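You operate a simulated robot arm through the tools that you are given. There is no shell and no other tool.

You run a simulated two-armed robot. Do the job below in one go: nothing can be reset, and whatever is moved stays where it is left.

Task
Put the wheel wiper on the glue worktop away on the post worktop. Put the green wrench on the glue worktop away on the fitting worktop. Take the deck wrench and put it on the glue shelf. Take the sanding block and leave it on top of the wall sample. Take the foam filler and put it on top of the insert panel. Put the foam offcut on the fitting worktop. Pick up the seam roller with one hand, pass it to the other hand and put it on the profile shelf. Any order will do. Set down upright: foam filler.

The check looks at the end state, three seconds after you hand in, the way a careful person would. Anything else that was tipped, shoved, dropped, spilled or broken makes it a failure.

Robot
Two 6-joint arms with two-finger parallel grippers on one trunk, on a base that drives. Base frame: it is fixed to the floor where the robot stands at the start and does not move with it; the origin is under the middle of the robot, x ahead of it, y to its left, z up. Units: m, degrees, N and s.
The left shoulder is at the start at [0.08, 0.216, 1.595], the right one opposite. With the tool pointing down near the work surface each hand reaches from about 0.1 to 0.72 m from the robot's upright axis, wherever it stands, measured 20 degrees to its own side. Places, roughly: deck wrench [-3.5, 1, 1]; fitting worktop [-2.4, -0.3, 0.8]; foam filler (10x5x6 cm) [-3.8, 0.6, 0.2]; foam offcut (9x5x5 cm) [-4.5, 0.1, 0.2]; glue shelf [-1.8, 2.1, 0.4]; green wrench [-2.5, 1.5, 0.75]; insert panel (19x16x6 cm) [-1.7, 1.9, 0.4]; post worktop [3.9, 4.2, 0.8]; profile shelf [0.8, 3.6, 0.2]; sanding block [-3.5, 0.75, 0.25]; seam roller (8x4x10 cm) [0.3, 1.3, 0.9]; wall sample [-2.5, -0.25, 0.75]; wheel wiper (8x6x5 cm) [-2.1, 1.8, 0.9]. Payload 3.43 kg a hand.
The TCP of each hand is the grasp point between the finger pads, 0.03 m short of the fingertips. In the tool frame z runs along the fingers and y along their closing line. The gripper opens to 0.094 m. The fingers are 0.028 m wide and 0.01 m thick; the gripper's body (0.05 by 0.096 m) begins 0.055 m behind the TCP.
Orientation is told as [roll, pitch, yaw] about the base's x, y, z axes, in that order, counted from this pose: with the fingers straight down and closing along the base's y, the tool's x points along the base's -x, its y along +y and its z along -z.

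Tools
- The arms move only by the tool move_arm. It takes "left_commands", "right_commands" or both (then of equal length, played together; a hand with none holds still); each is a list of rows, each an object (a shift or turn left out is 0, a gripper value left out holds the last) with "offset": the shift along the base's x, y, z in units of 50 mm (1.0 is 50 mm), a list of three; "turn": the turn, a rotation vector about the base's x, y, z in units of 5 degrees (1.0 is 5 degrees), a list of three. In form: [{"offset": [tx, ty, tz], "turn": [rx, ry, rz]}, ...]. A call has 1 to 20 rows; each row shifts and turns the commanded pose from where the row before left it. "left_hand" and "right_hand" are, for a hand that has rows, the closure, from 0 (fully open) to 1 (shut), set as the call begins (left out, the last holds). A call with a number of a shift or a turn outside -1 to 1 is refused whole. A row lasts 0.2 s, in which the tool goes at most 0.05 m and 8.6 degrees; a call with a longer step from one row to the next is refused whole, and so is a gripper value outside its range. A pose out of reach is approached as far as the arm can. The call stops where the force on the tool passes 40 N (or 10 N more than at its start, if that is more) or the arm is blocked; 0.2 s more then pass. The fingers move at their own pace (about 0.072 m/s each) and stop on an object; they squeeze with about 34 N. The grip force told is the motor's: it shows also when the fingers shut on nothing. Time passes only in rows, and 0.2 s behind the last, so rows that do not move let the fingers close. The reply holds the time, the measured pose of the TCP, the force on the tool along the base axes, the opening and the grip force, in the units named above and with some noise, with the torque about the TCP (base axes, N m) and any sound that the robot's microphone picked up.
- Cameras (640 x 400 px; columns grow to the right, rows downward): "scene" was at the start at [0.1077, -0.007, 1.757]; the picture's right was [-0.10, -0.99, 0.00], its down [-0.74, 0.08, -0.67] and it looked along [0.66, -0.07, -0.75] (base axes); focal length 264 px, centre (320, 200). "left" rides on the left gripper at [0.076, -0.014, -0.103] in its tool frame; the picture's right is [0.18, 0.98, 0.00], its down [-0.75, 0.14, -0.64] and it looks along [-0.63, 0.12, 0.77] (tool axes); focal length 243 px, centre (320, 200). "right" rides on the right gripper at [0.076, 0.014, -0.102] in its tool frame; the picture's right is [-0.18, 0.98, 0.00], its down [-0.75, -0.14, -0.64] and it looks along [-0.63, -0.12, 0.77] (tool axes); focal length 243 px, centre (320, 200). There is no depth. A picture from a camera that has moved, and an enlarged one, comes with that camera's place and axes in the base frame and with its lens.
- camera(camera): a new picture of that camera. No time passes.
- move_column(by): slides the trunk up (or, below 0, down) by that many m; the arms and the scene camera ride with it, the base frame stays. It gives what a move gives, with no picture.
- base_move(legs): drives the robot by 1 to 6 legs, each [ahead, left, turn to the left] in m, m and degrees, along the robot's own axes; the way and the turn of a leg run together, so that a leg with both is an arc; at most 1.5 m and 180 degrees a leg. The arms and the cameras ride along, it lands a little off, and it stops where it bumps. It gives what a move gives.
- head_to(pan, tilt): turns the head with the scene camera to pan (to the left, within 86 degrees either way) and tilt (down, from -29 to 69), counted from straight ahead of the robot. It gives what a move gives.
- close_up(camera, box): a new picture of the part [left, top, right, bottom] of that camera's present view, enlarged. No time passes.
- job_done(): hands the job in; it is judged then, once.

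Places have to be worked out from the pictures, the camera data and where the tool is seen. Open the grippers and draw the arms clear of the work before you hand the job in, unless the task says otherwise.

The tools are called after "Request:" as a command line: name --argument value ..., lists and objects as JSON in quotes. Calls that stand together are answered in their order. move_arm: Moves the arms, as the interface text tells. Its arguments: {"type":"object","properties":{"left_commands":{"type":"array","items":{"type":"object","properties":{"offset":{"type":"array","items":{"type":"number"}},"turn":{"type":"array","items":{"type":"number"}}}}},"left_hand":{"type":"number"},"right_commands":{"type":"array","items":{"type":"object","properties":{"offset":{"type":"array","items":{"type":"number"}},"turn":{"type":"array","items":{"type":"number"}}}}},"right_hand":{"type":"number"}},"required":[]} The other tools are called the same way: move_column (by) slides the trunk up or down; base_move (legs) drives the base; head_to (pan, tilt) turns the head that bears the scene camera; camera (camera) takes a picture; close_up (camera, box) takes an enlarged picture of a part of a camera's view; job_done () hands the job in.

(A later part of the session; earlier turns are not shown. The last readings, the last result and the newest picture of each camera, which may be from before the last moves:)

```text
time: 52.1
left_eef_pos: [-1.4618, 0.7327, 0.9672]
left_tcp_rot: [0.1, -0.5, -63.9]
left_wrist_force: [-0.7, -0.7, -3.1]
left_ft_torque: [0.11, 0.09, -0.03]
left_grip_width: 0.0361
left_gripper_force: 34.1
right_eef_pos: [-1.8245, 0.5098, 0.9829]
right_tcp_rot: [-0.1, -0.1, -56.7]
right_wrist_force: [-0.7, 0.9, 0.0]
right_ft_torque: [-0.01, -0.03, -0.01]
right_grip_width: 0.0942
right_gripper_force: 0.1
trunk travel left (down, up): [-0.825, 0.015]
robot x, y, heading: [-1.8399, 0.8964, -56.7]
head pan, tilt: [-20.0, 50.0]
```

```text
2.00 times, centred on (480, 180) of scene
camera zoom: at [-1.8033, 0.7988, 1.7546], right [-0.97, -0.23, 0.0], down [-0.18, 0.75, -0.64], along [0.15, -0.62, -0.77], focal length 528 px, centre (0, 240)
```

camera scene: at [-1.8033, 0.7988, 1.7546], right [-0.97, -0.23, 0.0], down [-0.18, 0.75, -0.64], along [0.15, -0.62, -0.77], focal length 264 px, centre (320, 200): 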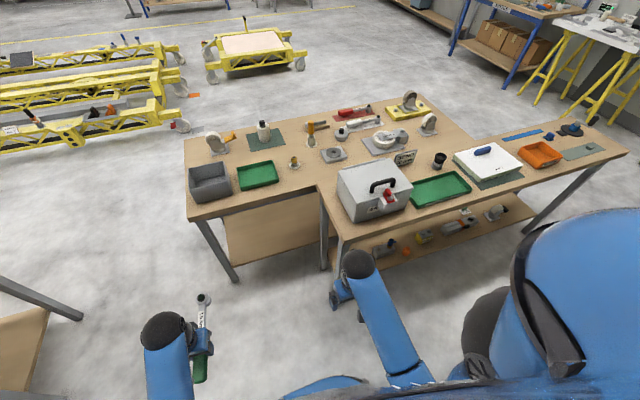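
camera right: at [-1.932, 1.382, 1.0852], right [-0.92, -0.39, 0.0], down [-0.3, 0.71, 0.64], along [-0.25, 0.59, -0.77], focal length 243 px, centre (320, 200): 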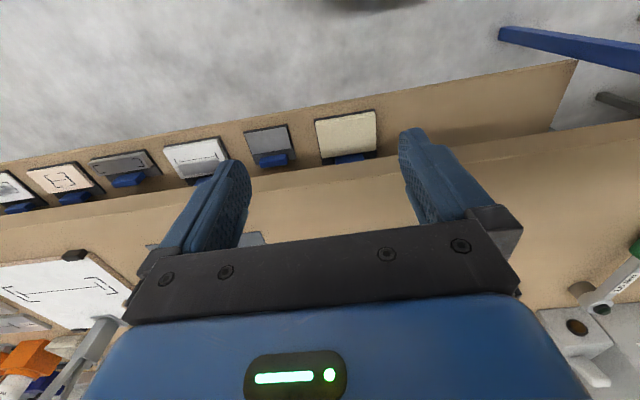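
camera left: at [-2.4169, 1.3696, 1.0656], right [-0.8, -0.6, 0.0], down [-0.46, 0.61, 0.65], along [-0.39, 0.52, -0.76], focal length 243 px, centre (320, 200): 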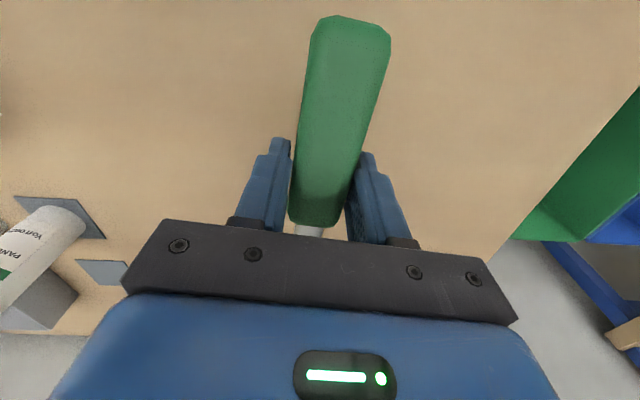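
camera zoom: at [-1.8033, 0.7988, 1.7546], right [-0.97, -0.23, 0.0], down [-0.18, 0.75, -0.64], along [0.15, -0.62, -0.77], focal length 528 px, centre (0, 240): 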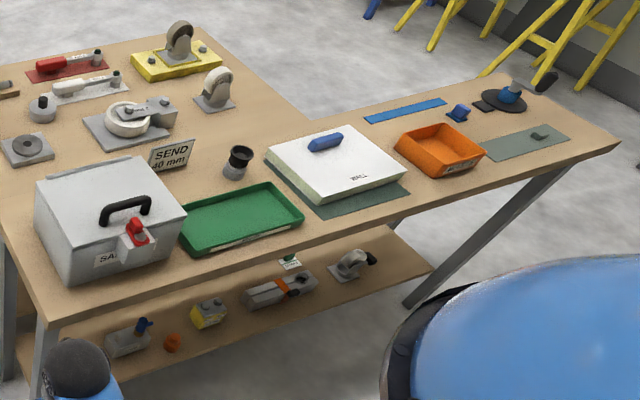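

The panel marked WALL on the green mat is the wall sample. I slide right along the table about 1.05 m to be in front of it.

Request:
base_move --legs '[[0, -1.05, 0]]'

Request:
head_to --pan 0 --tilt 55

Request:
camera --camera "scene"

```text
time: 57.5
left_eef_pos: [-2.3488, 0.1575, 0.9658]
left_tcp_rot: [-0.1, -0.4, -65.2]
left_wrist_force: [0.2, 0.4, -3.6]
left_ft_torque: [0.11, 0.06, 0.0]
left_grip_width: 0.0366
left_gripper_force: 34.3
right_eef_pos: [-2.7145, -0.0579, 0.9815]
right_tcp_rot: [0.0, -0.1, -57.9]
right_wrist_force: [0.8, -0.2, 0.8]
right_ft_torque: [-0.01, 0.03, 0.02]
right_grip_width: 0.0939
right_gripper_force: 0.0
trunk travel left (down, up): [-0.825, 0.015]
robot x, y, heading: [-2.7216, 0.3336, -58.1]
head pan, tilt: [-20.0, 50.0]
```

```text
time: 58.4
left_eef_pos: [-2.3499, 0.157, 0.9665]
left_tcp_rot: [0.0, -0.4, -65.1]
left_wrist_force: [-0.7, 0.7, -3.1]
left_ft_torque: [0.08, 0.07, -0.02]
left_grip_width: 0.0362
left_gripper_force: 34.0
right_eef_pos: [-2.7159, -0.0583, 0.9837]
right_tcp_rot: [0.0, -0.1, -57.9]
right_wrist_force: [0.0, -0.6, 0.4]
right_ft_torque: [0.0, -0.04, 0.02]
right_grip_width: 0.0941
right_gripper_force: 0.1
trunk travel left (down, up): [-0.825, 0.015]
robot x, y, heading: [-2.7208, 0.3304, -58.1]
head pan, tilt: [0.0, 55.0]
```

```text
taken
camera scene: at [-2.6671, 0.2443, 1.7481], right [-0.85, -0.53, 0.0], down [-0.44, 0.69, -0.57], along [0.3, -0.49, -0.82], focal length 264 px, centre (320, 200)
```

scene: 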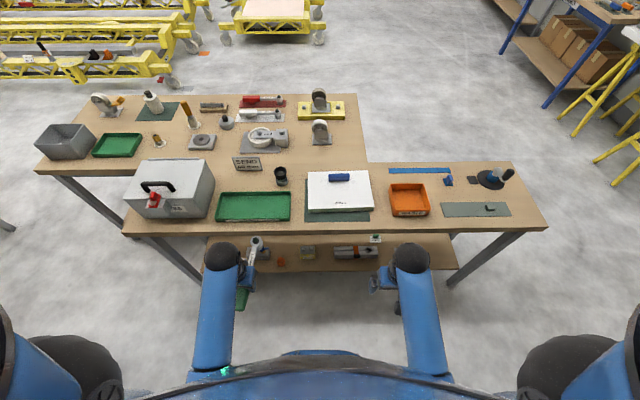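

I see the whole fitting top. I zoom in to find free spots.

Request:
close_up --camera "scene" --box '[200, 140, 380, 240]'

Request:
close_up --camera "scene" --box '[370, 150, 560, 240]'

```text
3.56 times, centred on (290, 190) of scene
camera zoom: at [-2.6671, 0.2443, 1.7481], right [-0.85, -0.53, 0.0], down [-0.44, 0.69, -0.57], along [0.3, -0.49, -0.82], focal length 938 px, centre (427, 236)
```

zoom: 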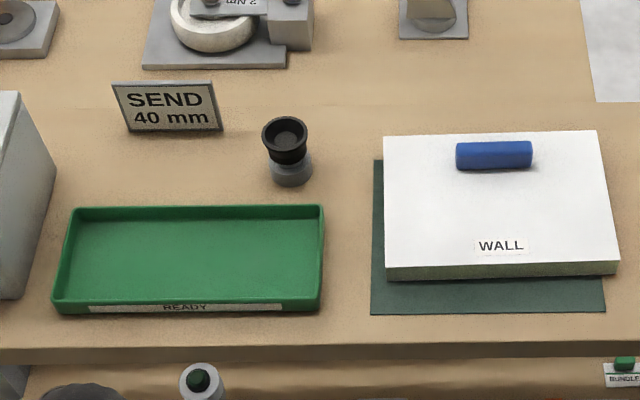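

```text
3.37 times, centred on (465, 195) of scene
camera zoom: at [-2.6671, 0.2443, 1.7481], right [-0.85, -0.53, 0.0], down [-0.44, 0.69, -0.57], along [0.3, -0.49, -0.82], focal length 889 px, centre (-168, 217)
```

zoom: 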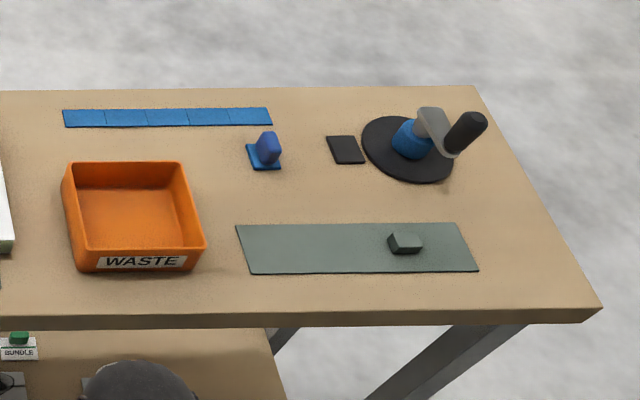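

The wrench (~0.24 m long) fits lengthwise in the free strip between the clip and the grey-green mat on the right part of the table. I slide right 0.8 m so that this spot is before the left hand.

Request:
base_move --legs '[[0, -0.8, 0.8]]'

Request:
camera --camera "scene"

```text
time: 62.6
left_eef_pos: [-3.0132, -0.2621, 0.9649]
left_tcp_rot: [0.0, -0.3, -64.5]
left_wrist_force: [0.8, 0.0, -3.5]
left_ft_torque: [0.07, 0.03, 0.02]
left_grip_width: 0.0361
left_gripper_force: 33.9
right_eef_pos: [-3.3777, -0.4817, 0.9811]
right_tcp_rot: [-0.1, 0.0, -57.3]
right_wrist_force: [-0.6, 0.5, 0.8]
right_ft_torque: [0.0, -0.01, 0.05]
right_grip_width: 0.0941
right_gripper_force: 0.1
trunk travel left (down, up): [-0.825, 0.015]
robot x, y, heading: [-3.3862, -0.0926, -57.4]
head pan, tilt: [0.0, 55.0]
```

```text
taken
camera scene: at [-3.3312, -0.1773, 1.7481], right [-0.84, -0.54, 0.0], down [-0.44, 0.69, -0.57], along [0.31, -0.48, -0.82], focal length 264 px, centre (320, 200)
```

scene: 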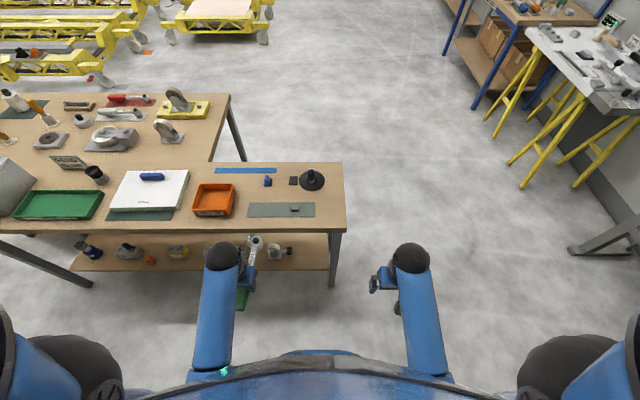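

Well aligned: the strip centre is now ~0.2 m to the left and ~0.78 m ahead. I drive ahead 0.2 and zoom on the strip.

Request:
base_move --legs '[[0.2, 0, 0]]'

Request:
camera --camera "scene"

Request:
close_up --camera "scene" --box '[160, 160, 360, 260]'

```text
time: 64.2
left_eef_pos: [-2.9076, -0.4279, 0.9668]
left_tcp_rot: [0.0, -0.6, -64.5]
left_wrist_force: [-1.1, 0.1, -3.6]
left_ft_torque: [0.07, 0.01, -0.03]
left_grip_width: 0.0363
left_gripper_force: 34.3
right_eef_pos: [-3.2727, -0.6477, 0.9837]
right_tcp_rot: [0.0, -0.2, -57.2]
right_wrist_force: [0.0, 0.0, 0.3]
right_ft_torque: [-0.01, 0.0, -0.02]
right_grip_width: 0.0939
right_gripper_force: 0.0
trunk travel left (down, up): [-0.825, 0.015]
robot x, y, heading: [-3.2781, -0.2609, -57.3]
head pan, tilt: [0.0, 55.0]
```

```text
taken
camera scene: at [-3.2276, -0.3422, 1.7486], right [-0.84, -0.54, 0.0], down [-0.44, 0.69, -0.58], along [0.31, -0.49, -0.82], focal length 264 px, centre (320, 200)
```

scene: 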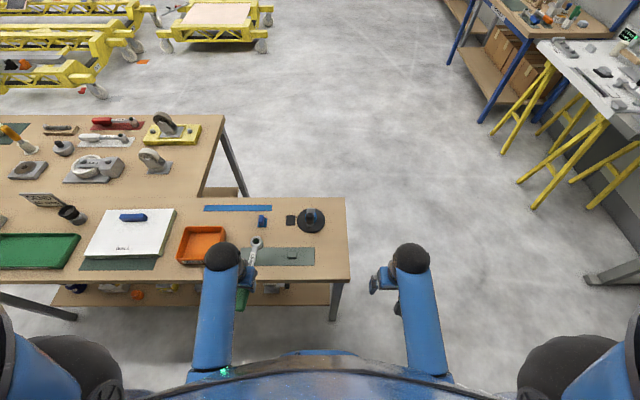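

```text
3.20 times, centred on (260, 210) of scene
camera zoom: at [-3.2276, -0.3422, 1.7486], right [-0.84, -0.54, 0.0], down [-0.44, 0.69, -0.58], along [0.31, -0.49, -0.82], focal length 844 px, centre (512, 168)
```

zoom: 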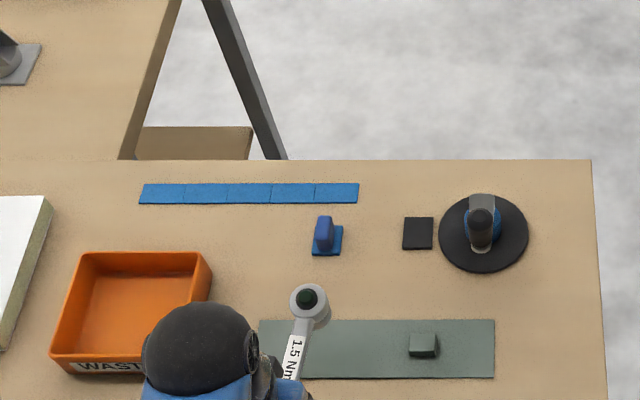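

The strip is clear: I rotate the wrench by +97° so that it lies sideways (head to the left), still at the retracted position above everything.

Request:
move_arm --left_commands '[{"turn": [0, 0, 1]}, {"turn": [0, 0, 1]}, {"turn": [0, 0, 1]}, {"turn": [0, 0, 1]}, {"turn": [0, 0, 1]}, {"turn": [0, 0, 1]}, {"turn": [0, 0, 1]}, {"turn": [0, 0, 1]}, {"turn": [0, 0, 1]}, {"turn": [0, 0, 1]}, {"turn": [0, 0, 1]}, {"turn": [0, 0, 1]}, {"turn": [0, 0, 1]}, {"turn": [0, 0, 1]}, {"turn": [0, 0, 1]}, {"turn": [0, 0, 1]}, {"turn": [0, 0, 1]}, {"turn": [0, 0, 1]}, {"turn": [0, 0, 1]}, {"turn": [0, 0, 0.4]}]'

Request:
camera --camera "scene"

Request:
camera --camera "left"

```text
time: 68.4
left_eef_pos: [-2.9053, -0.4307, 0.9659]
left_tcp_rot: [0.1, -0.5, 32.6]
left_wrist_force: [-1.4, -0.5, -3.3]
left_ft_torque: [-0.05, 0.09, 0.0]
left_grip_width: 0.0364
left_gripper_force: 34.0
right_eef_pos: [-3.2699, -0.6504, 0.9818]
right_tcp_rot: [0.0, 0.1, -57.1]
right_wrist_force: [0.1, -0.3, -0.5]
right_ft_torque: [0.0, 0.0, 0.0]
right_grip_width: 0.0941
right_gripper_force: 0.1
trunk travel left (down, up): [-0.825, 0.015]
robot x, y, heading: [-3.2798, -0.2684, -57.1]
head pan, tilt: [0.0, 55.0]
```

```text
taken
camera scene: at [-3.2239, -0.3474, 1.7481], right [-0.84, -0.54, 0.0], down [-0.44, 0.69, -0.57], along [0.31, -0.48, -0.82], focal length 264 px, centre (320, 200)
```

scene: 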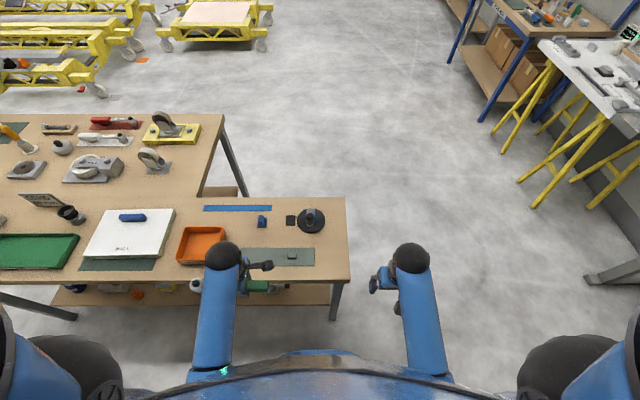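

```text
taken
camera left: at [-2.9631, -0.4847, 1.0677], right [-0.68, 0.73, 0.0], down [0.56, 0.52, 0.65], along [0.47, 0.44, -0.76], focal length 243 px, centre (320, 200)
```

left: 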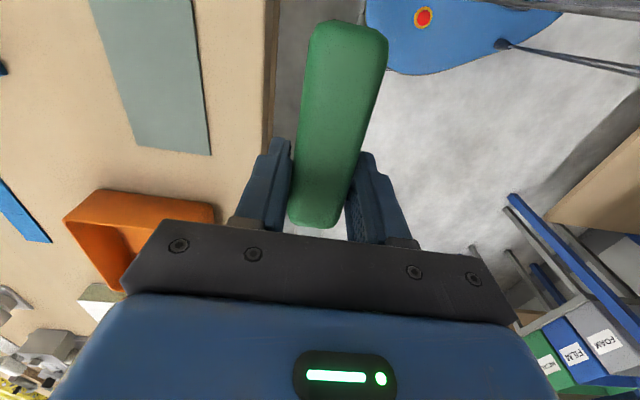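

The wrench now points sideways with the head to the left. I carry it to above the strip.

Request:
move_arm --left_commands '[{"offset": [0.26, -0.83, 0]}, {"offset": [0.26, -0.83, 0]}, {"offset": [0.26, -0.83, 0]}, {"offset": [0.26, -0.83, 0]}, {"offset": [0.26, -0.83, 0]}, {}]'

Request:
camera --camera "left"

Request:
close_up --camera "scene" --box '[160, 160, 360, 260]'

```text
time: 69.8
left_eef_pos: [-2.8372, -0.6381, 0.9648]
left_tcp_rot: [-0.1, -0.4, 32.4]
left_wrist_force: [-0.3, -0.8, -3.3]
left_ft_torque: [-0.07, 0.09, 0.0]
left_grip_width: 0.0365
left_gripper_force: 34.0
right_eef_pos: [-3.2697, -0.6507, 0.9819]
right_tcp_rot: [0.0, -0.1, -57.3]
right_wrist_force: [0.6, 0.2, -0.3]
right_ft_torque: [0.01, 0.03, 0.0]
right_grip_width: 0.0939
right_gripper_force: 0.0
trunk travel left (down, up): [-0.825, 0.015]
robot x, y, heading: [-3.2826, -0.2656, -57.3]
head pan, tilt: [0.0, 55.0]
```

```text
taken
camera left: at [-2.8949, -0.6932, 1.067], right [-0.68, 0.73, 0.0], down [0.56, 0.52, 0.65], along [0.47, 0.44, -0.76], focal length 243 px, centre (320, 200)
```

left: 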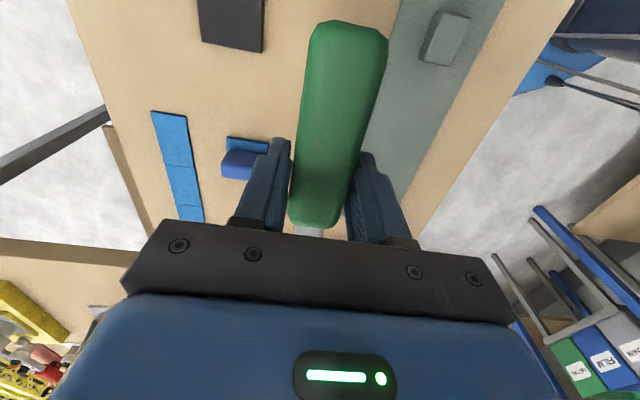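

```text
3.20 times, centred on (260, 210) of scene
camera zoom: at [-3.224, -0.3475, 1.7481], right [-0.84, -0.54, 0.0], down [-0.44, 0.69, -0.57], along [0.31, -0.48, -0.82], focal length 844 px, centre (512, 168)
```

zoom: 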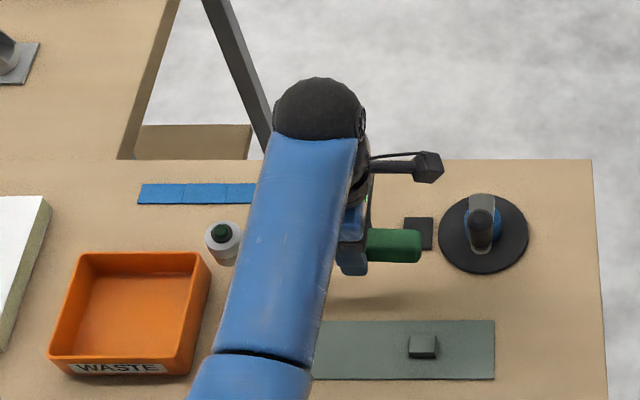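

Projected down, the wrench clears the mat, the clip and the orange tray. I lower it until it touches.

Request:
move_arm --left_commands '[{"offset": [0, 0, -0.6]}, {"offset": [0, 0, -0.5]}, {"offset": [0, 0, -0.1]}, {"offset": [0, 0, -0.1]}, {"offset": [0, 0, -0.1]}, {"offset": [0, 0, -0.1]}, {"offset": [0, 0, -0.1]}, {"offset": [0, 0, -0.1]}, {"offset": [0, 0, -0.1]}, {"offset": [0, 0, -0.1]}]'

```text
time: 72.0
left_eef_pos: [-2.84, -0.6403, 0.8803]
left_tcp_rot: [-0.8, -0.4, 32.6]
left_wrist_force: [-7.1, 15.5, 32.9]
left_ft_torque: [0.11, 0.36, -0.15]
left_grip_width: 0.036
left_gripper_force: 34.1
right_eef_pos: [-3.2726, -0.6483, 0.9847]
right_tcp_rot: [0.0, -0.2, -57.1]
right_wrist_force: [0.6, -0.3, 0.1]
right_ft_torque: [0.04, 0.03, 0.02]
right_grip_width: 0.0939
right_gripper_force: 0.1
trunk travel left (down, up): [-0.825, 0.015]
robot x, y, heading: [-3.279, -0.2585, -57.2]
head pan, tilt: [0.0, 55.0]
stopped in row 10 (left hand): the force on the tool passed its limit at 46 N (the readings are from after the stop); the commanded pose is now the measured one
```

Touchdown at the same height (fitting top z≈0.85). I open the fingers part way, then lift straight up.

Request:
move_arm --left_commands '[{"offset": [0, 0, 0.03]}, {}, {}]' --left_hand 0.3

Request:
move_arm --left_commands '[{"offset": [0, 0, 0.2]}, {"offset": [0, 0, 0.5]}, {"offset": [0, 0, 0.8]}, {"offset": [0, 0, 0.5]}, {}]'

Request:
camera --camera "left"

```text
time: 72.8
left_eef_pos: [-2.8364, -0.6459, 0.8811]
left_tcp_rot: [-1.0, -0.5, 32.6]
left_wrist_force: [13.8, -13.7, 29.5]
left_ft_torque: [0.22, 0.42, 0.11]
left_grip_width: 0.0547
left_gripper_force: 0.0
right_eef_pos: [-3.2696, -0.6497, 0.9817]
right_tcp_rot: [0.0, 0.1, -57.3]
right_wrist_force: [0.2, -0.3, 0.0]
right_ft_torque: [0.03, 0.01, 0.0]
right_grip_width: 0.0939
right_gripper_force: 0.0
trunk travel left (down, up): [-0.825, 0.015]
robot x, y, heading: [-3.2774, -0.2657, -57.0]
head pan, tilt: [0.0, 55.0]
```

```text
time: 74.0
left_eef_pos: [-2.8367, -0.6398, 0.9791]
left_tcp_rot: [-0.7, -0.4, 32.6]
left_wrist_force: [0.1, 0.6, 0.3]
left_ft_torque: [-0.01, 0.02, -0.02]
left_grip_width: 0.0658
left_gripper_force: 0.0
right_eef_pos: [-3.2699, -0.6496, 0.9834]
right_tcp_rot: [0.0, 0.0, -57.2]
right_wrist_force: [-0.7, -0.2, -0.3]
right_ft_torque: [0.0, -0.02, 0.02]
right_grip_width: 0.094
right_gripper_force: 0.0
trunk travel left (down, up): [-0.825, 0.015]
robot x, y, heading: [-3.2766, -0.2617, -57.1]
head pan, tilt: [0.0, 55.0]
```

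```text
taken
camera left: at [-2.8962, -0.6945, 1.0803], right [-0.68, 0.73, -0.01], down [0.55, 0.53, 0.65], along [0.48, 0.44, -0.76], focal length 243 px, centre (320, 200)
```

left: 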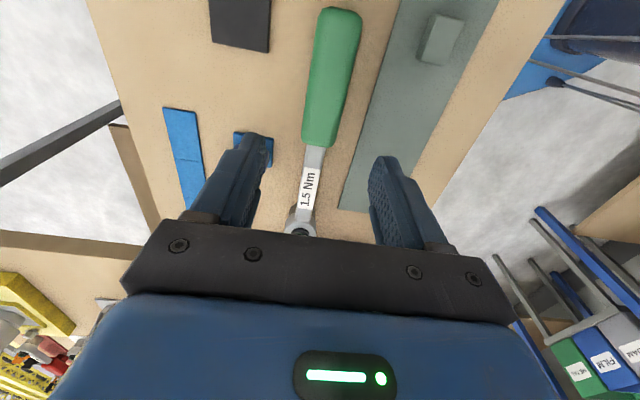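

The wrench lies in the strip. I pull the left hand back, turn it back to neutral, and then drive back and turn around to the packing bench.

Request:
move_arm --left_commands '[{"offset": [-0.26, 0.83, 0]}, {"offset": [-0.26, 0.83, 0]}, {"offset": [-0.26, 0.83, 0]}, {"offset": [-0.26, 0.83, 0], "turn": [0, 0, -1]}, {"offset": [-0.26, 0.83, 0], "turn": [0, 0, -1]}, {"turn": [0, 0, -1]}, {"turn": [0, 0, -1]}, {"turn": [0, 0, -1]}, {"turn": [0, 0, -1]}, {"turn": [0, 0, -1]}, {"turn": [0, 0, -1]}, {"turn": [0, 0, -1]}, {"turn": [0, 0, -1]}, {"turn": [0, 0, -1]}, {"turn": [0, 0, -1]}, {"turn": [0, 0, -1]}, {"turn": [0, 0, -1]}, {"turn": [0, 0, -1]}, {"turn": [0, 0, -1]}, {"turn": [0, 0, -1]}]' --left_hand 0

Request:
base_move --legs '[[-0.25, 0, 0], [0, 0, 90], [0, 0, 90]]'

Request:
head_to --pan 0 --tilt 50

Request:
camera --camera "scene"

```text
time: 78.2
left_eef_pos: [-2.9035, -0.4355, 0.978]
left_tcp_rot: [-0.7, -0.4, -52.5]
left_wrist_force: [0.1, 0.1, 0.0]
left_ft_torque: [0.0, 0.02, -0.04]
left_grip_width: 0.094
left_gripper_force: 0.1
right_eef_pos: [-3.2702, -0.6491, 0.9821]
right_tcp_rot: [0.0, 0.1, -57.2]
right_wrist_force: [0.1, -0.4, -0.6]
right_ft_torque: [0.0, 0.02, -0.01]
right_grip_width: 0.0941
right_gripper_force: 0.0
trunk travel left (down, up): [-0.825, 0.015]
robot x, y, heading: [-3.2803, -0.2602, -57.3]
head pan, tilt: [0.0, 55.0]
```

```text
time: 87.7
left_eef_pos: [-3.7918, 0.1313, 0.9776]
left_tcp_rot: [-0.7, -0.5, 127.1]
left_wrist_force: [0.5, -0.1, 0.1]
left_ft_torque: [-0.01, 0.01, 0.03]
left_grip_width: 0.0937
left_gripper_force: 0.1
right_eef_pos: [-3.4235, 0.3431, 0.9812]
right_tcp_rot: [0.0, -0.1, 122.3]
right_wrist_force: [-0.4, 0.3, -0.1]
right_ft_torque: [0.0, 0.01, 0.02]
right_grip_width: 0.094
right_gripper_force: 0.0
trunk travel left (down, up): [-0.825, 0.015]
robot x, y, heading: [-3.4162, -0.0439, 122.4]
head pan, tilt: [0.0, 55.0]
```

```text
time: 88.3
left_eef_pos: [-3.7931, 0.1311, 0.9778]
left_tcp_rot: [-0.6, -0.4, 127.0]
left_wrist_force: [0.6, -0.1, 0.7]
left_ft_torque: [-0.07, -0.01, 0.02]
left_grip_width: 0.0939
left_gripper_force: 0.1
right_eef_pos: [-3.4236, 0.3427, 0.9824]
right_tcp_rot: [0.0, 0.0, 122.2]
right_wrist_force: [0.1, -0.5, -0.7]
right_ft_torque: [0.01, -0.02, -0.02]
right_grip_width: 0.0938
right_gripper_force: 0.1
trunk travel left (down, up): [-0.825, 0.015]
robot x, y, heading: [-3.4198, -0.0436, 122.3]
head pan, tilt: [0.0, 50.0]
```

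```text
taken
camera scene: at [-3.4769, 0.0469, 1.7546], right [0.85, 0.53, 0.0], down [0.41, -0.65, -0.64], along [-0.34, 0.54, -0.77], focal length 264 px, centre (320, 200)
```

scene: 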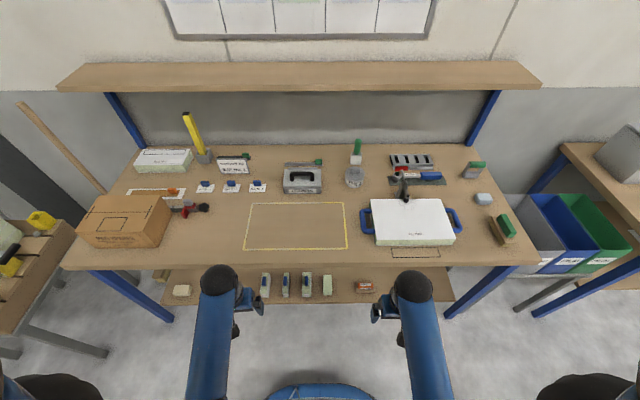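

Request:
close_up --camera "scene" --box '[340, 130, 520, 260]'

Request:
close_up --camera "scene" --box '[150, 250, 390, 310]'

```text
3.08 times, centred on (430, 195) of scene
camera zoom: at [-3.4769, 0.0469, 1.7546], right [0.85, 0.53, 0.0], down [0.41, -0.65, -0.64], along [-0.34, 0.54, -0.77], focal length 812 px, centre (-18, 215)
```

zoom: 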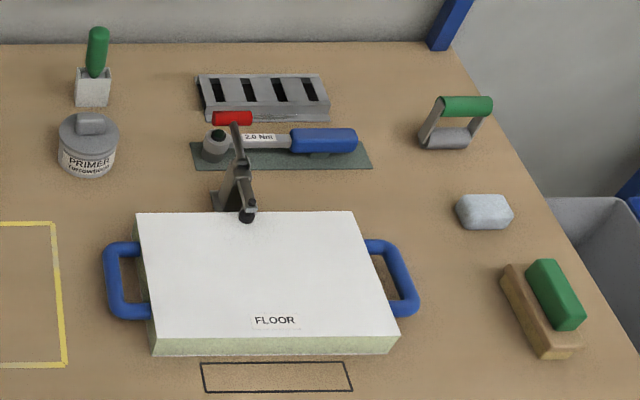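

```text
2.67 times, centred on (270, 280) of scene
camera zoom: at [-3.4769, 0.0469, 1.7546], right [0.85, 0.53, 0.0], down [0.41, -0.65, -0.64], along [-0.34, 0.54, -0.77], focal length 704 px, centre (453, -13)
```

zoom: 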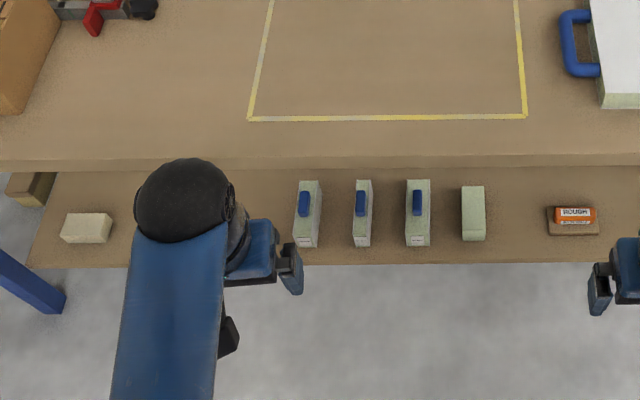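

The picture shows: deck wrench = blue-handled "2.0 Nm" wrench on the dark mat at about [-3.51,1.08]; sanding block = orange "ROUGH" block at [-3.58,0.73]; foam filler = the plain green block at [-3.77,0.61]; foam offcut = the yellowish block at [-4.49,0.12]. I lower the trunk to work on the low shelf and look with the right wrist camera.

Request:
move_column --by -0.6

Request:
camera --camera "right"

Request:
camera --camera "scene"

```text
refused: -0.6 is not a number from -0.4 to 0.4
```

```text
taken
camera right: at [-3.3956, 0.2715, 1.0852], right [-0.93, -0.37, 0.0], down [-0.28, 0.71, 0.64], along [-0.24, 0.6, -0.77], focal length 243 px, centre (320, 200)
```

right: 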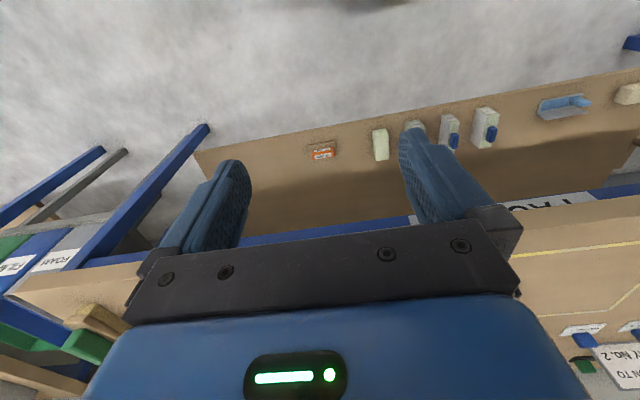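

```text
taken
camera scene: at [-3.4769, 0.0469, 1.7546], right [0.85, 0.53, 0.0], down [0.41, -0.65, -0.64], along [-0.34, 0.54, -0.77], focal length 264 px, centre (320, 200)
```

scene: 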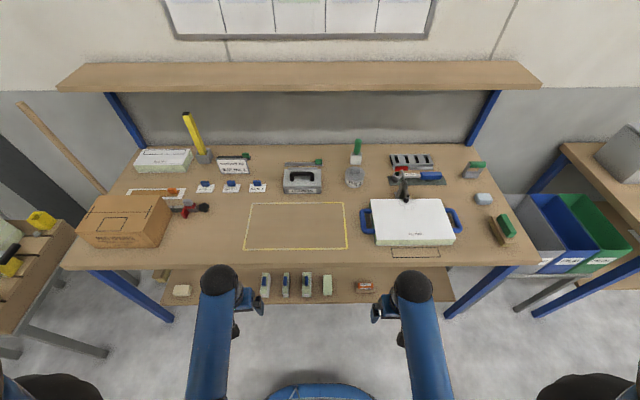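

The column moves at most 0.4 per call; I lower it in two steps.

Request:
move_column --by -0.4

Request:
move_column --by -0.2

Request:
camera --camera "right"

Request:
camera --camera "scene"

```text
time: 92.1
left_eef_pos: [-3.794, 0.1306, 0.577]
left_tcp_rot: [-0.6, -0.4, 127.0]
left_wrist_force: [0.5, 1.0, 0.6]
left_ft_torque: [0.01, -0.01, -0.02]
left_grip_width: 0.0942
left_gripper_force: 0.1
right_eef_pos: [-3.4225, 0.3437, 0.5819]
right_tcp_rot: [0.0, 0.0, 122.4]
right_wrist_force: [-0.2, 0.0, -0.3]
right_ft_torque: [0.02, 0.0, 0.02]
right_grip_width: 0.0941
right_gripper_force: 0.1
trunk travel left (down, up): [-0.425, 0.415]
robot x, y, heading: [-3.4192, -0.0404, 122.3]
head pan, tilt: [0.0, 50.0]
```

```text
time: 94.3
left_eef_pos: [-3.7928, 0.1308, 0.3778]
left_tcp_rot: [-0.7, -0.4, 127.1]
left_wrist_force: [0.8, -0.2, 0.0]
left_ft_torque: [-0.03, 0.0, 0.0]
left_grip_width: 0.0936
left_gripper_force: 0.1
right_eef_pos: [-3.4242, 0.3435, 0.3823]
right_tcp_rot: [0.0, 0.0, 122.4]
right_wrist_force: [0.5, -0.6, -0.7]
right_ft_torque: [0.0, 0.01, 0.02]
right_grip_width: 0.0943
right_gripper_force: 0.2
trunk travel left (down, up): [-0.225, 0.615]
robot x, y, heading: [-3.4188, -0.0473, 122.5]
head pan, tilt: [0.0, 50.0]
```

```text
taken
camera right: at [-3.3956, 0.2715, 0.4852], right [-0.93, -0.37, 0.0], down [-0.28, 0.71, 0.64], along [-0.24, 0.6, -0.77], focal length 243 px, centre (320, 200)
```

right: 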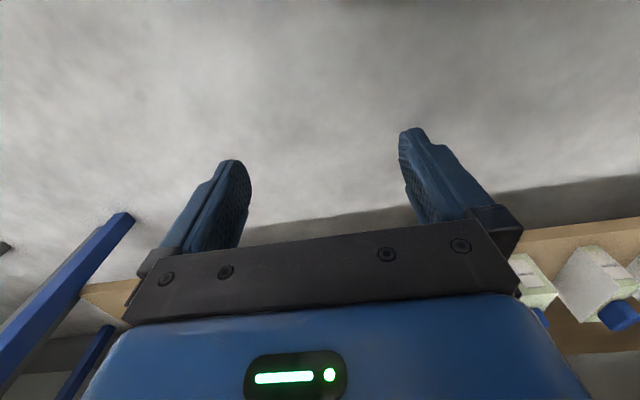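

```text
taken
camera scene: at [-3.4769, 0.0468, 1.1547], right [0.85, 0.53, 0.0], down [0.41, -0.65, -0.64], along [-0.34, 0.54, -0.77], focal length 264 px, centre (320, 200)
```

scene: 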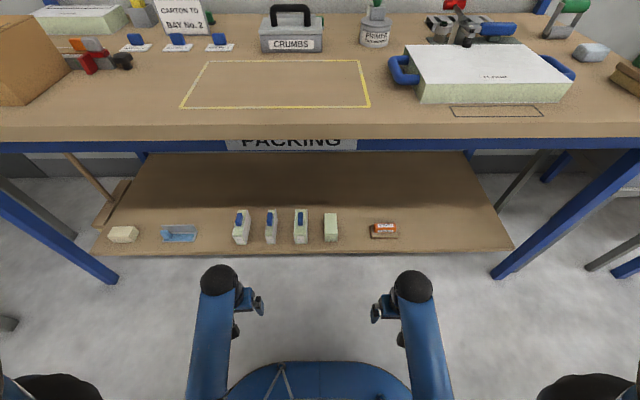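

The shelf is well seen now. I zoom to get precise positions.

Request:
close_up --camera "scene" --box '[300, 190, 460, 290]'

Request:
close_up --camera "scene" --box '[90, 190, 250, 290]'

```text
4.00 times, centred on (380, 240) of scene
camera zoom: at [-3.4769, 0.0468, 1.1547], right [0.85, 0.53, 0.0], down [0.41, -0.65, -0.64], along [-0.34, 0.54, -0.77], focal length 1055 px, centre (80, 40)
```

zoom: 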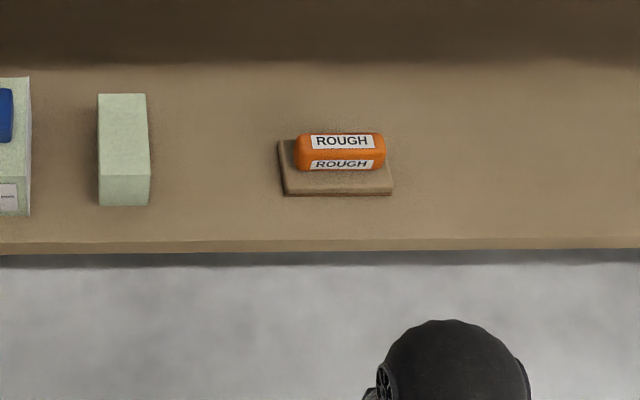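

```text
4.00 times, centred on (170, 240) of scene
camera zoom: at [-3.4769, 0.0468, 1.1547], right [0.85, 0.53, 0.0], down [0.41, -0.65, -0.64], along [-0.34, 0.54, -0.77], focal length 1055 px, centre (920, 40)
```

zoom: 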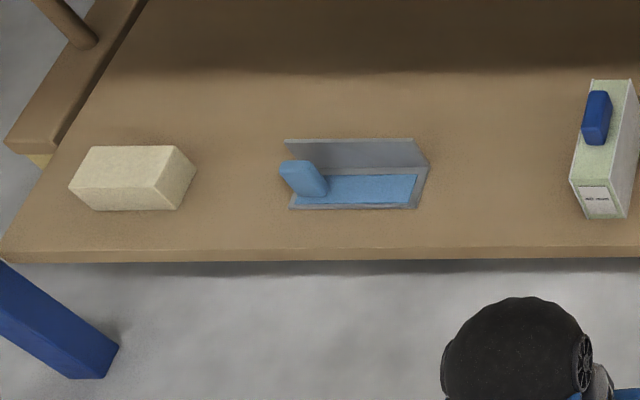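

I derive: shelf surface z≈0.21, sanding block centre 0.71 m ahead and 0.27 m right of my axis, lying crosswise; filler 10 cm along my heading. I drive 0.15 m ahead and turn the right hand by -90° to grasp the orange grip front-to-back.

Request:
base_move --legs '[[0.15, 0, 0]]'

Request:
move_arm --right_commands '[{"turn": [0, 0, -1]}, {"turn": [0, 0, -1]}, {"turn": [0, 0, -1]}, {"turn": [0, 0, -1]}, {"turn": [0, 0, -1]}, {"turn": [0, 0, -1]}, {"turn": [0, 0, -1]}, {"turn": [0, 0, -1]}, {"turn": [0, 0, -1]}, {"turn": [0, 0, -1]}, {"turn": [0, 0, -1]}, {"turn": [0, 0, -1]}, {"turn": [0, 0, -1]}, {"turn": [0, 0, -1]}, {"turn": [0, 0, -1]}, {"turn": [0, 0, -1]}, {"turn": [0, 0, -1]}, {"turn": [0, 0, -1]}]' --right_hand 0

Request:
camera --camera "right"

Request:
camera --camera "scene"

```text
time: 95.7
left_eef_pos: [-3.8729, 0.2606, 0.3772]
left_tcp_rot: [-0.6, -0.2, 126.7]
left_wrist_force: [-0.5, 0.2, 0.5]
left_ft_torque: [0.01, -0.02, -0.05]
left_grip_width: 0.0939
left_gripper_force: 0.0
right_eef_pos: [-3.5028, 0.4715, 0.3824]
right_tcp_rot: [0.0, 0.1, 121.9]
right_wrist_force: [0.4, -0.4, -0.6]
right_ft_torque: [-0.02, -0.04, -0.02]
right_grip_width: 0.0937
right_gripper_force: 0.0
trunk travel left (down, up): [-0.225, 0.615]
robot x, y, heading: [-3.4981, 0.082, 122.1]
head pan, tilt: [0.0, 50.0]
```

```text
time: 99.5
left_eef_pos: [-3.8732, 0.261, 0.3774]
left_tcp_rot: [-0.6, -0.4, 126.7]
left_wrist_force: [-0.1, 0.5, -0.2]
left_ft_torque: [0.01, 0.02, 0.01]
left_grip_width: 0.094
left_gripper_force: 0.0
right_eef_pos: [-3.5031, 0.4717, 0.3835]
right_tcp_rot: [0.0, 0.0, 32.0]
right_wrist_force: [0.2, -0.3, 0.1]
right_ft_torque: [-0.03, -0.03, 0.02]
right_grip_width: 0.0941
right_gripper_force: 0.0
trunk travel left (down, up): [-0.225, 0.615]
robot x, y, heading: [-3.5014, 0.0835, 122.0]
head pan, tilt: [0.0, 50.0]
```

```text
taken
camera right: at [-3.5756, 0.4434, 0.4846], right [-0.36, 0.93, 0.0], down [0.71, 0.28, 0.64], along [0.6, 0.23, -0.77], focal length 243 px, centre (320, 200)
```

right: 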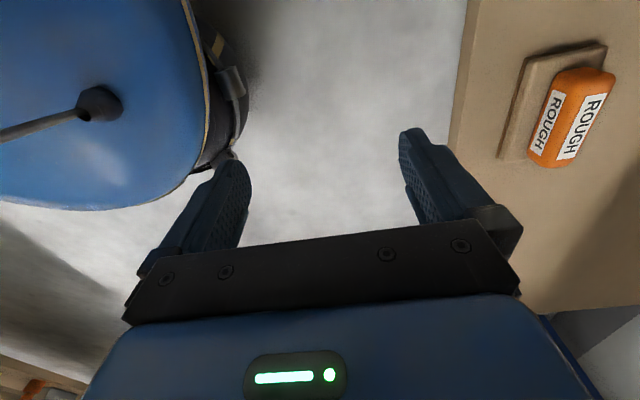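

```text
taken
camera scene: at [-3.5571, 0.1752, 1.1547], right [0.85, 0.53, 0.0], down [0.41, -0.65, -0.64], along [-0.34, 0.54, -0.77], focal length 264 px, centre (320, 200)
```

scene: 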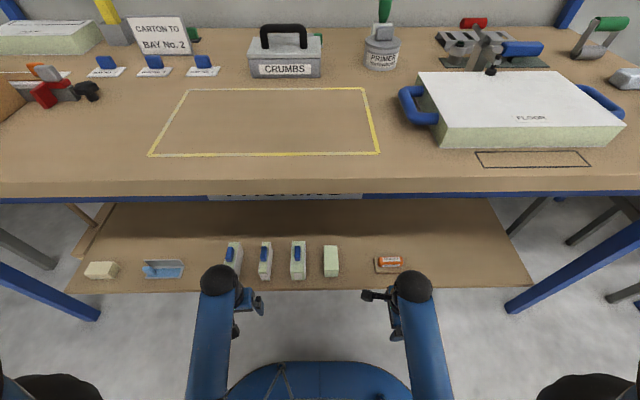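

The sanding block's orange grip is at about [-3.575,0.705]. I move the right hand above it, below the worktop.

Request:
move_arm --right_commands '[{"offset": [-0.288, 0.932, 0]}, {"offset": [-0.288, 0.932, 0]}, {"offset": [-0.288, 0.932, 0]}, {"offset": [-0.288, 0.932, 0]}, {"offset": [-0.288, 0.932, 0]}, {}]'

Request:
camera --camera "right"

Request:
camera --camera "scene"

```text
time: 100.9
left_eef_pos: [-3.8727, 0.2607, 0.3769]
left_tcp_rot: [-0.6, -0.4, 126.7]
left_wrist_force: [0.6, 0.9, 0.4]
left_ft_torque: [0.0, -0.01, 0.02]
left_grip_width: 0.0938
left_gripper_force: 0.0
right_eef_pos: [-3.5732, 0.7037, 0.3807]
right_tcp_rot: [0.0, 0.0, 32.1]
right_wrist_force: [0.4, -1.0, 0.2]
right_ft_torque: [-0.01, -0.03, -0.04]
right_grip_width: 0.094
right_gripper_force: 0.1
trunk travel left (down, up): [-0.225, 0.615]
robot x, y, heading: [-3.4998, 0.0828, 122.3]
head pan, tilt: [0.0, 50.0]
```

```text
taken
camera right: at [-3.6451, 0.675, 0.4844], right [-0.37, 0.93, 0.0], down [0.71, 0.28, 0.64], along [0.6, 0.23, -0.77], focal length 243 px, centre (320, 200)
```

right: 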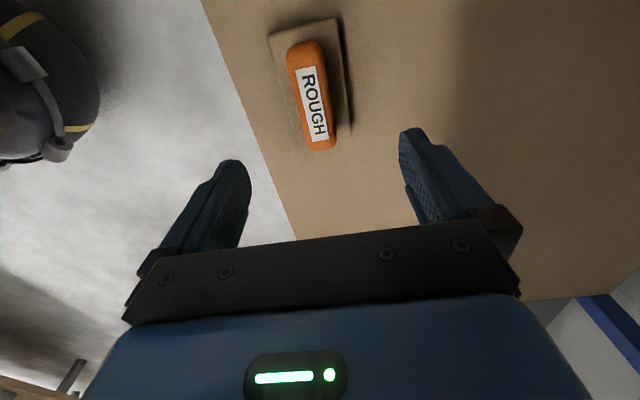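

```text
taken
camera scene: at [-3.5569, 0.175, 1.1547], right [0.85, 0.53, 0.0], down [0.41, -0.65, -0.64], along [-0.34, 0.55, -0.77], focal length 264 px, centre (320, 200)
```

scene: 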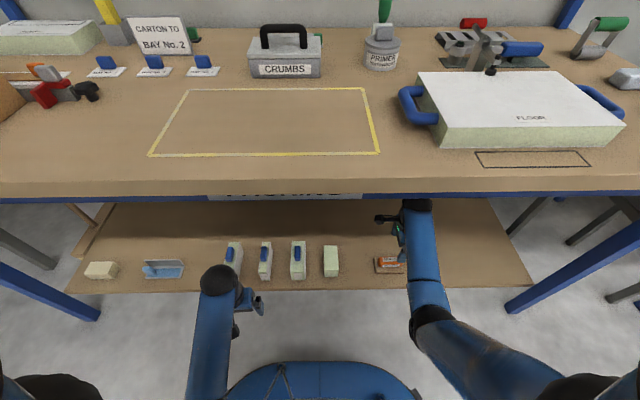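

The grip is nearly under the TCP and aligned. I correct ~9 mm and descend with open fingers past its base until touching the shelf.

Request:
move_arm --right_commands '[{"offset": [-0.07, -0.17, -0.5]}, {"offset": [0, 0, -0.6]}, {"offset": [0, 0, -0.6]}, {}]'

Request:
camera --camera "right"

```text
time: 101.9
left_eef_pos: [-3.8737, 0.2606, 0.3779]
left_tcp_rot: [-0.5, -0.4, 126.7]
left_wrist_force: [-1.0, 0.2, 0.1]
left_ft_torque: [0.01, 0.0, 0.03]
left_grip_width: 0.0938
left_gripper_force: 0.0
right_eef_pos: [-3.5776, 0.6948, 0.2948]
right_tcp_rot: [-0.1, 0.0, 32.0]
right_wrist_force: [-0.2, -0.1, -0.1]
right_ft_torque: [0.02, -0.02, 0.01]
right_grip_width: 0.0939
right_gripper_force: 0.0
trunk travel left (down, up): [-0.225, 0.615]
robot x, y, heading: [-3.497, 0.0836, 122.0]
head pan, tilt: [0.0, 50.0]
```

```text
taken
camera right: at [-3.6492, 0.6667, 0.3978], right [-0.37, 0.93, 0.0], down [0.71, 0.28, 0.64], along [0.6, 0.23, -0.77], focal length 243 px, centre (320, 200)
```

right: 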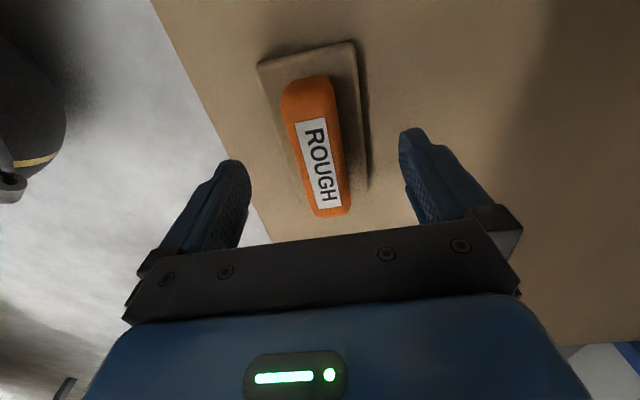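

Centered. I go on down slowly.

Request:
move_arm --right_commands '[{"offset": [0, 0, -0.3]}, {"offset": [0, 0, -0.3]}, {"offset": [0, 0, -0.1]}, {"offset": [0, 0, -0.1]}, {"offset": [0, 0, -0.1]}, {"offset": [0, 0, -0.1]}, {"offset": [0, 0, -0.1]}, {"offset": [0, 0, -0.1]}, {"offset": [0, 0, -0.1]}, {"offset": [0, 0, -0.1]}]'

Request:
camera --camera "right"

```text
time: 103.5
left_eef_pos: [-3.8723, 0.2589, 0.3775]
left_tcp_rot: [-0.6, -0.5, 126.7]
left_wrist_force: [-0.1, 0.0, -0.8]
left_ft_torque: [-0.02, -0.01, 0.0]
left_grip_width: 0.0944
left_gripper_force: 0.2
right_eef_pos: [-3.5783, 0.698, 0.2509]
right_tcp_rot: [0.0, 0.1, 32.0]
right_wrist_force: [1.7, -7.7, 30.2]
right_ft_torque: [-1.59, -0.87, -0.18]
right_grip_width: 0.094
right_gripper_force: 0.0
trunk travel left (down, up): [-0.225, 0.615]
robot x, y, heading: [-3.5, 0.0801, 121.6]
head pan, tilt: [0.0, 50.0]
stopped in row 7 (right hand): the force on the tool passed its limit at 49 N (the readings are from after the stop); the commanded pose is now the measured one
```

```text
taken
camera right: at [-3.6512, 0.6692, 0.3528], right [-0.36, 0.93, 0.0], down [0.71, 0.28, 0.64], along [0.6, 0.23, -0.77], focal length 243 px, centre (320, 200)
```

right: 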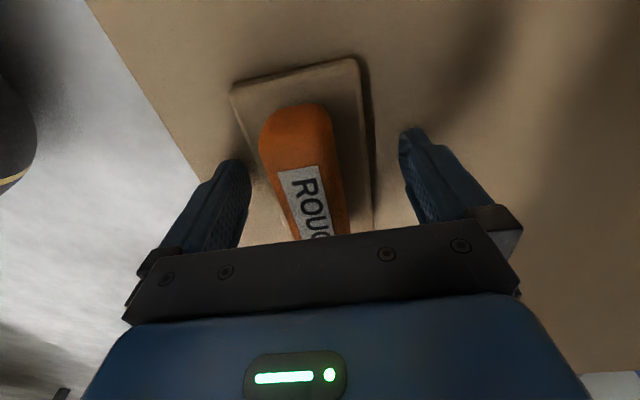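

Only the front finger made contact (probably on the block's wooden rim), so its top is z≈0.22. I lift 8 mm, shift 8 mm toward the front, and close on the orange grip.

Request:
move_arm --right_commands '[{"offset": [0, 0, 0.16]}, {"offset": [0.084, -0.136, 0]}, {}]'

Request:
camera --camera "right"

```text
time: 104.2
left_eef_pos: [-3.8732, 0.2603, 0.3776]
left_tcp_rot: [-0.7, -0.3, 126.7]
left_wrist_force: [0.3, 1.2, -0.6]
left_ft_torque: [0.01, 0.02, 0.01]
left_grip_width: 0.094
left_gripper_force: 0.1
right_eef_pos: [-3.5743, 0.6896, 0.2538]
right_tcp_rot: [-0.1, 0.1, 32.0]
right_wrist_force: [-0.5, 0.0, 0.6]
right_ft_torque: [0.01, 0.0, -0.03]
right_grip_width: 0.0942
right_gripper_force: 0.0
trunk travel left (down, up): [-0.225, 0.615]
robot x, y, heading: [-3.5008, 0.0845, 122.0]
head pan, tilt: [0.0, 50.0]
```

```text
taken
camera right: at [-3.6461, 0.6623, 0.3565], right [-0.36, 0.93, 0.0], down [0.71, 0.28, 0.64], along [0.6, 0.23, -0.77], focal length 243 px, centre (320, 200)
```

right: 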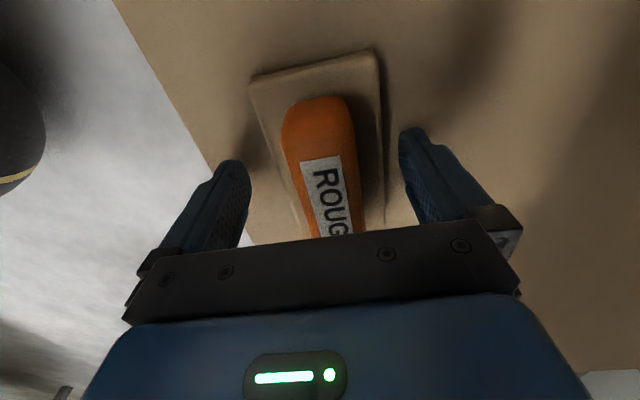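

Centered now. I raise 3 mm and close on the grip, then lift a little and check.

Request:
move_arm --right_commands '[{"offset": [0, 0, 0.06]}, {}, {}, {}, {}, {}]' --right_hand 1

Request:
move_arm --right_commands '[{"offset": [0, 0, 0.3]}, {"offset": [0, 0, 0.6]}, {"offset": [0, 0, 0.6]}, {}]'

Request:
camera --camera "right"

```text
time: 105.7
left_eef_pos: [-3.8735, 0.2612, 0.3781]
left_tcp_rot: [-0.6, -0.4, 126.7]
left_wrist_force: [0.4, -0.3, -0.1]
left_ft_torque: [0.0, -0.03, 0.0]
left_grip_width: 0.0939
left_gripper_force: 0.0
right_eef_pos: [-3.574, 0.69, 0.2552]
right_tcp_rot: [-0.1, 0.2, 32.0]
right_wrist_force: [0.1, -0.1, 0.4]
right_ft_torque: [0.04, -0.01, -0.02]
right_grip_width: 0.061
right_gripper_force: 33.7
trunk travel left (down, up): [-0.225, 0.615]
robot x, y, heading: [-3.4968, 0.0823, 122.1]
head pan, tilt: [0.0, 50.0]
```

```text
time: 106.7
left_eef_pos: [-3.8725, 0.2619, 0.3778]
left_tcp_rot: [-0.6, -0.4, 126.7]
left_wrist_force: [0.2, 0.8, 0.3]
left_ft_torque: [0.01, 0.0, 0.02]
left_grip_width: 0.0939
left_gripper_force: 0.1
right_eef_pos: [-3.5739, 0.6909, 0.3338]
right_tcp_rot: [-0.1, 0.1, 32.0]
right_wrist_force: [0.3, -0.2, -2.0]
right_ft_torque: [-0.01, 0.0, 0.0]
right_grip_width: 0.0614
right_gripper_force: 34.0
trunk travel left (down, up): [-0.225, 0.615]
robot x, y, heading: [-3.5001, 0.0812, 122.3]
head pan, tilt: [0.0, 50.0]
```

```text
taken
camera right: at [-3.6463, 0.6623, 0.4365], right [-0.37, 0.93, 0.0], down [0.71, 0.28, 0.64], along [0.6, 0.23, -0.77], focal length 243 px, centre (320, 200)
```

right: 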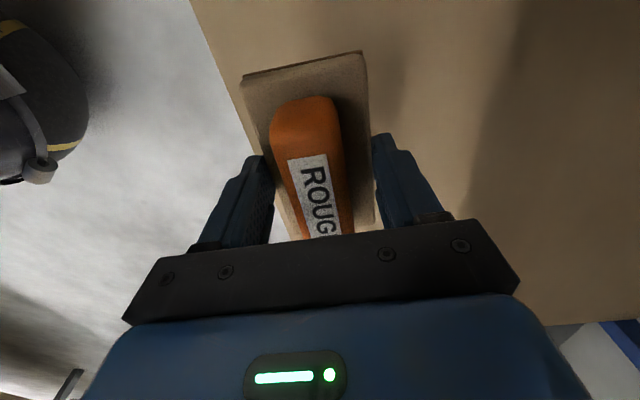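

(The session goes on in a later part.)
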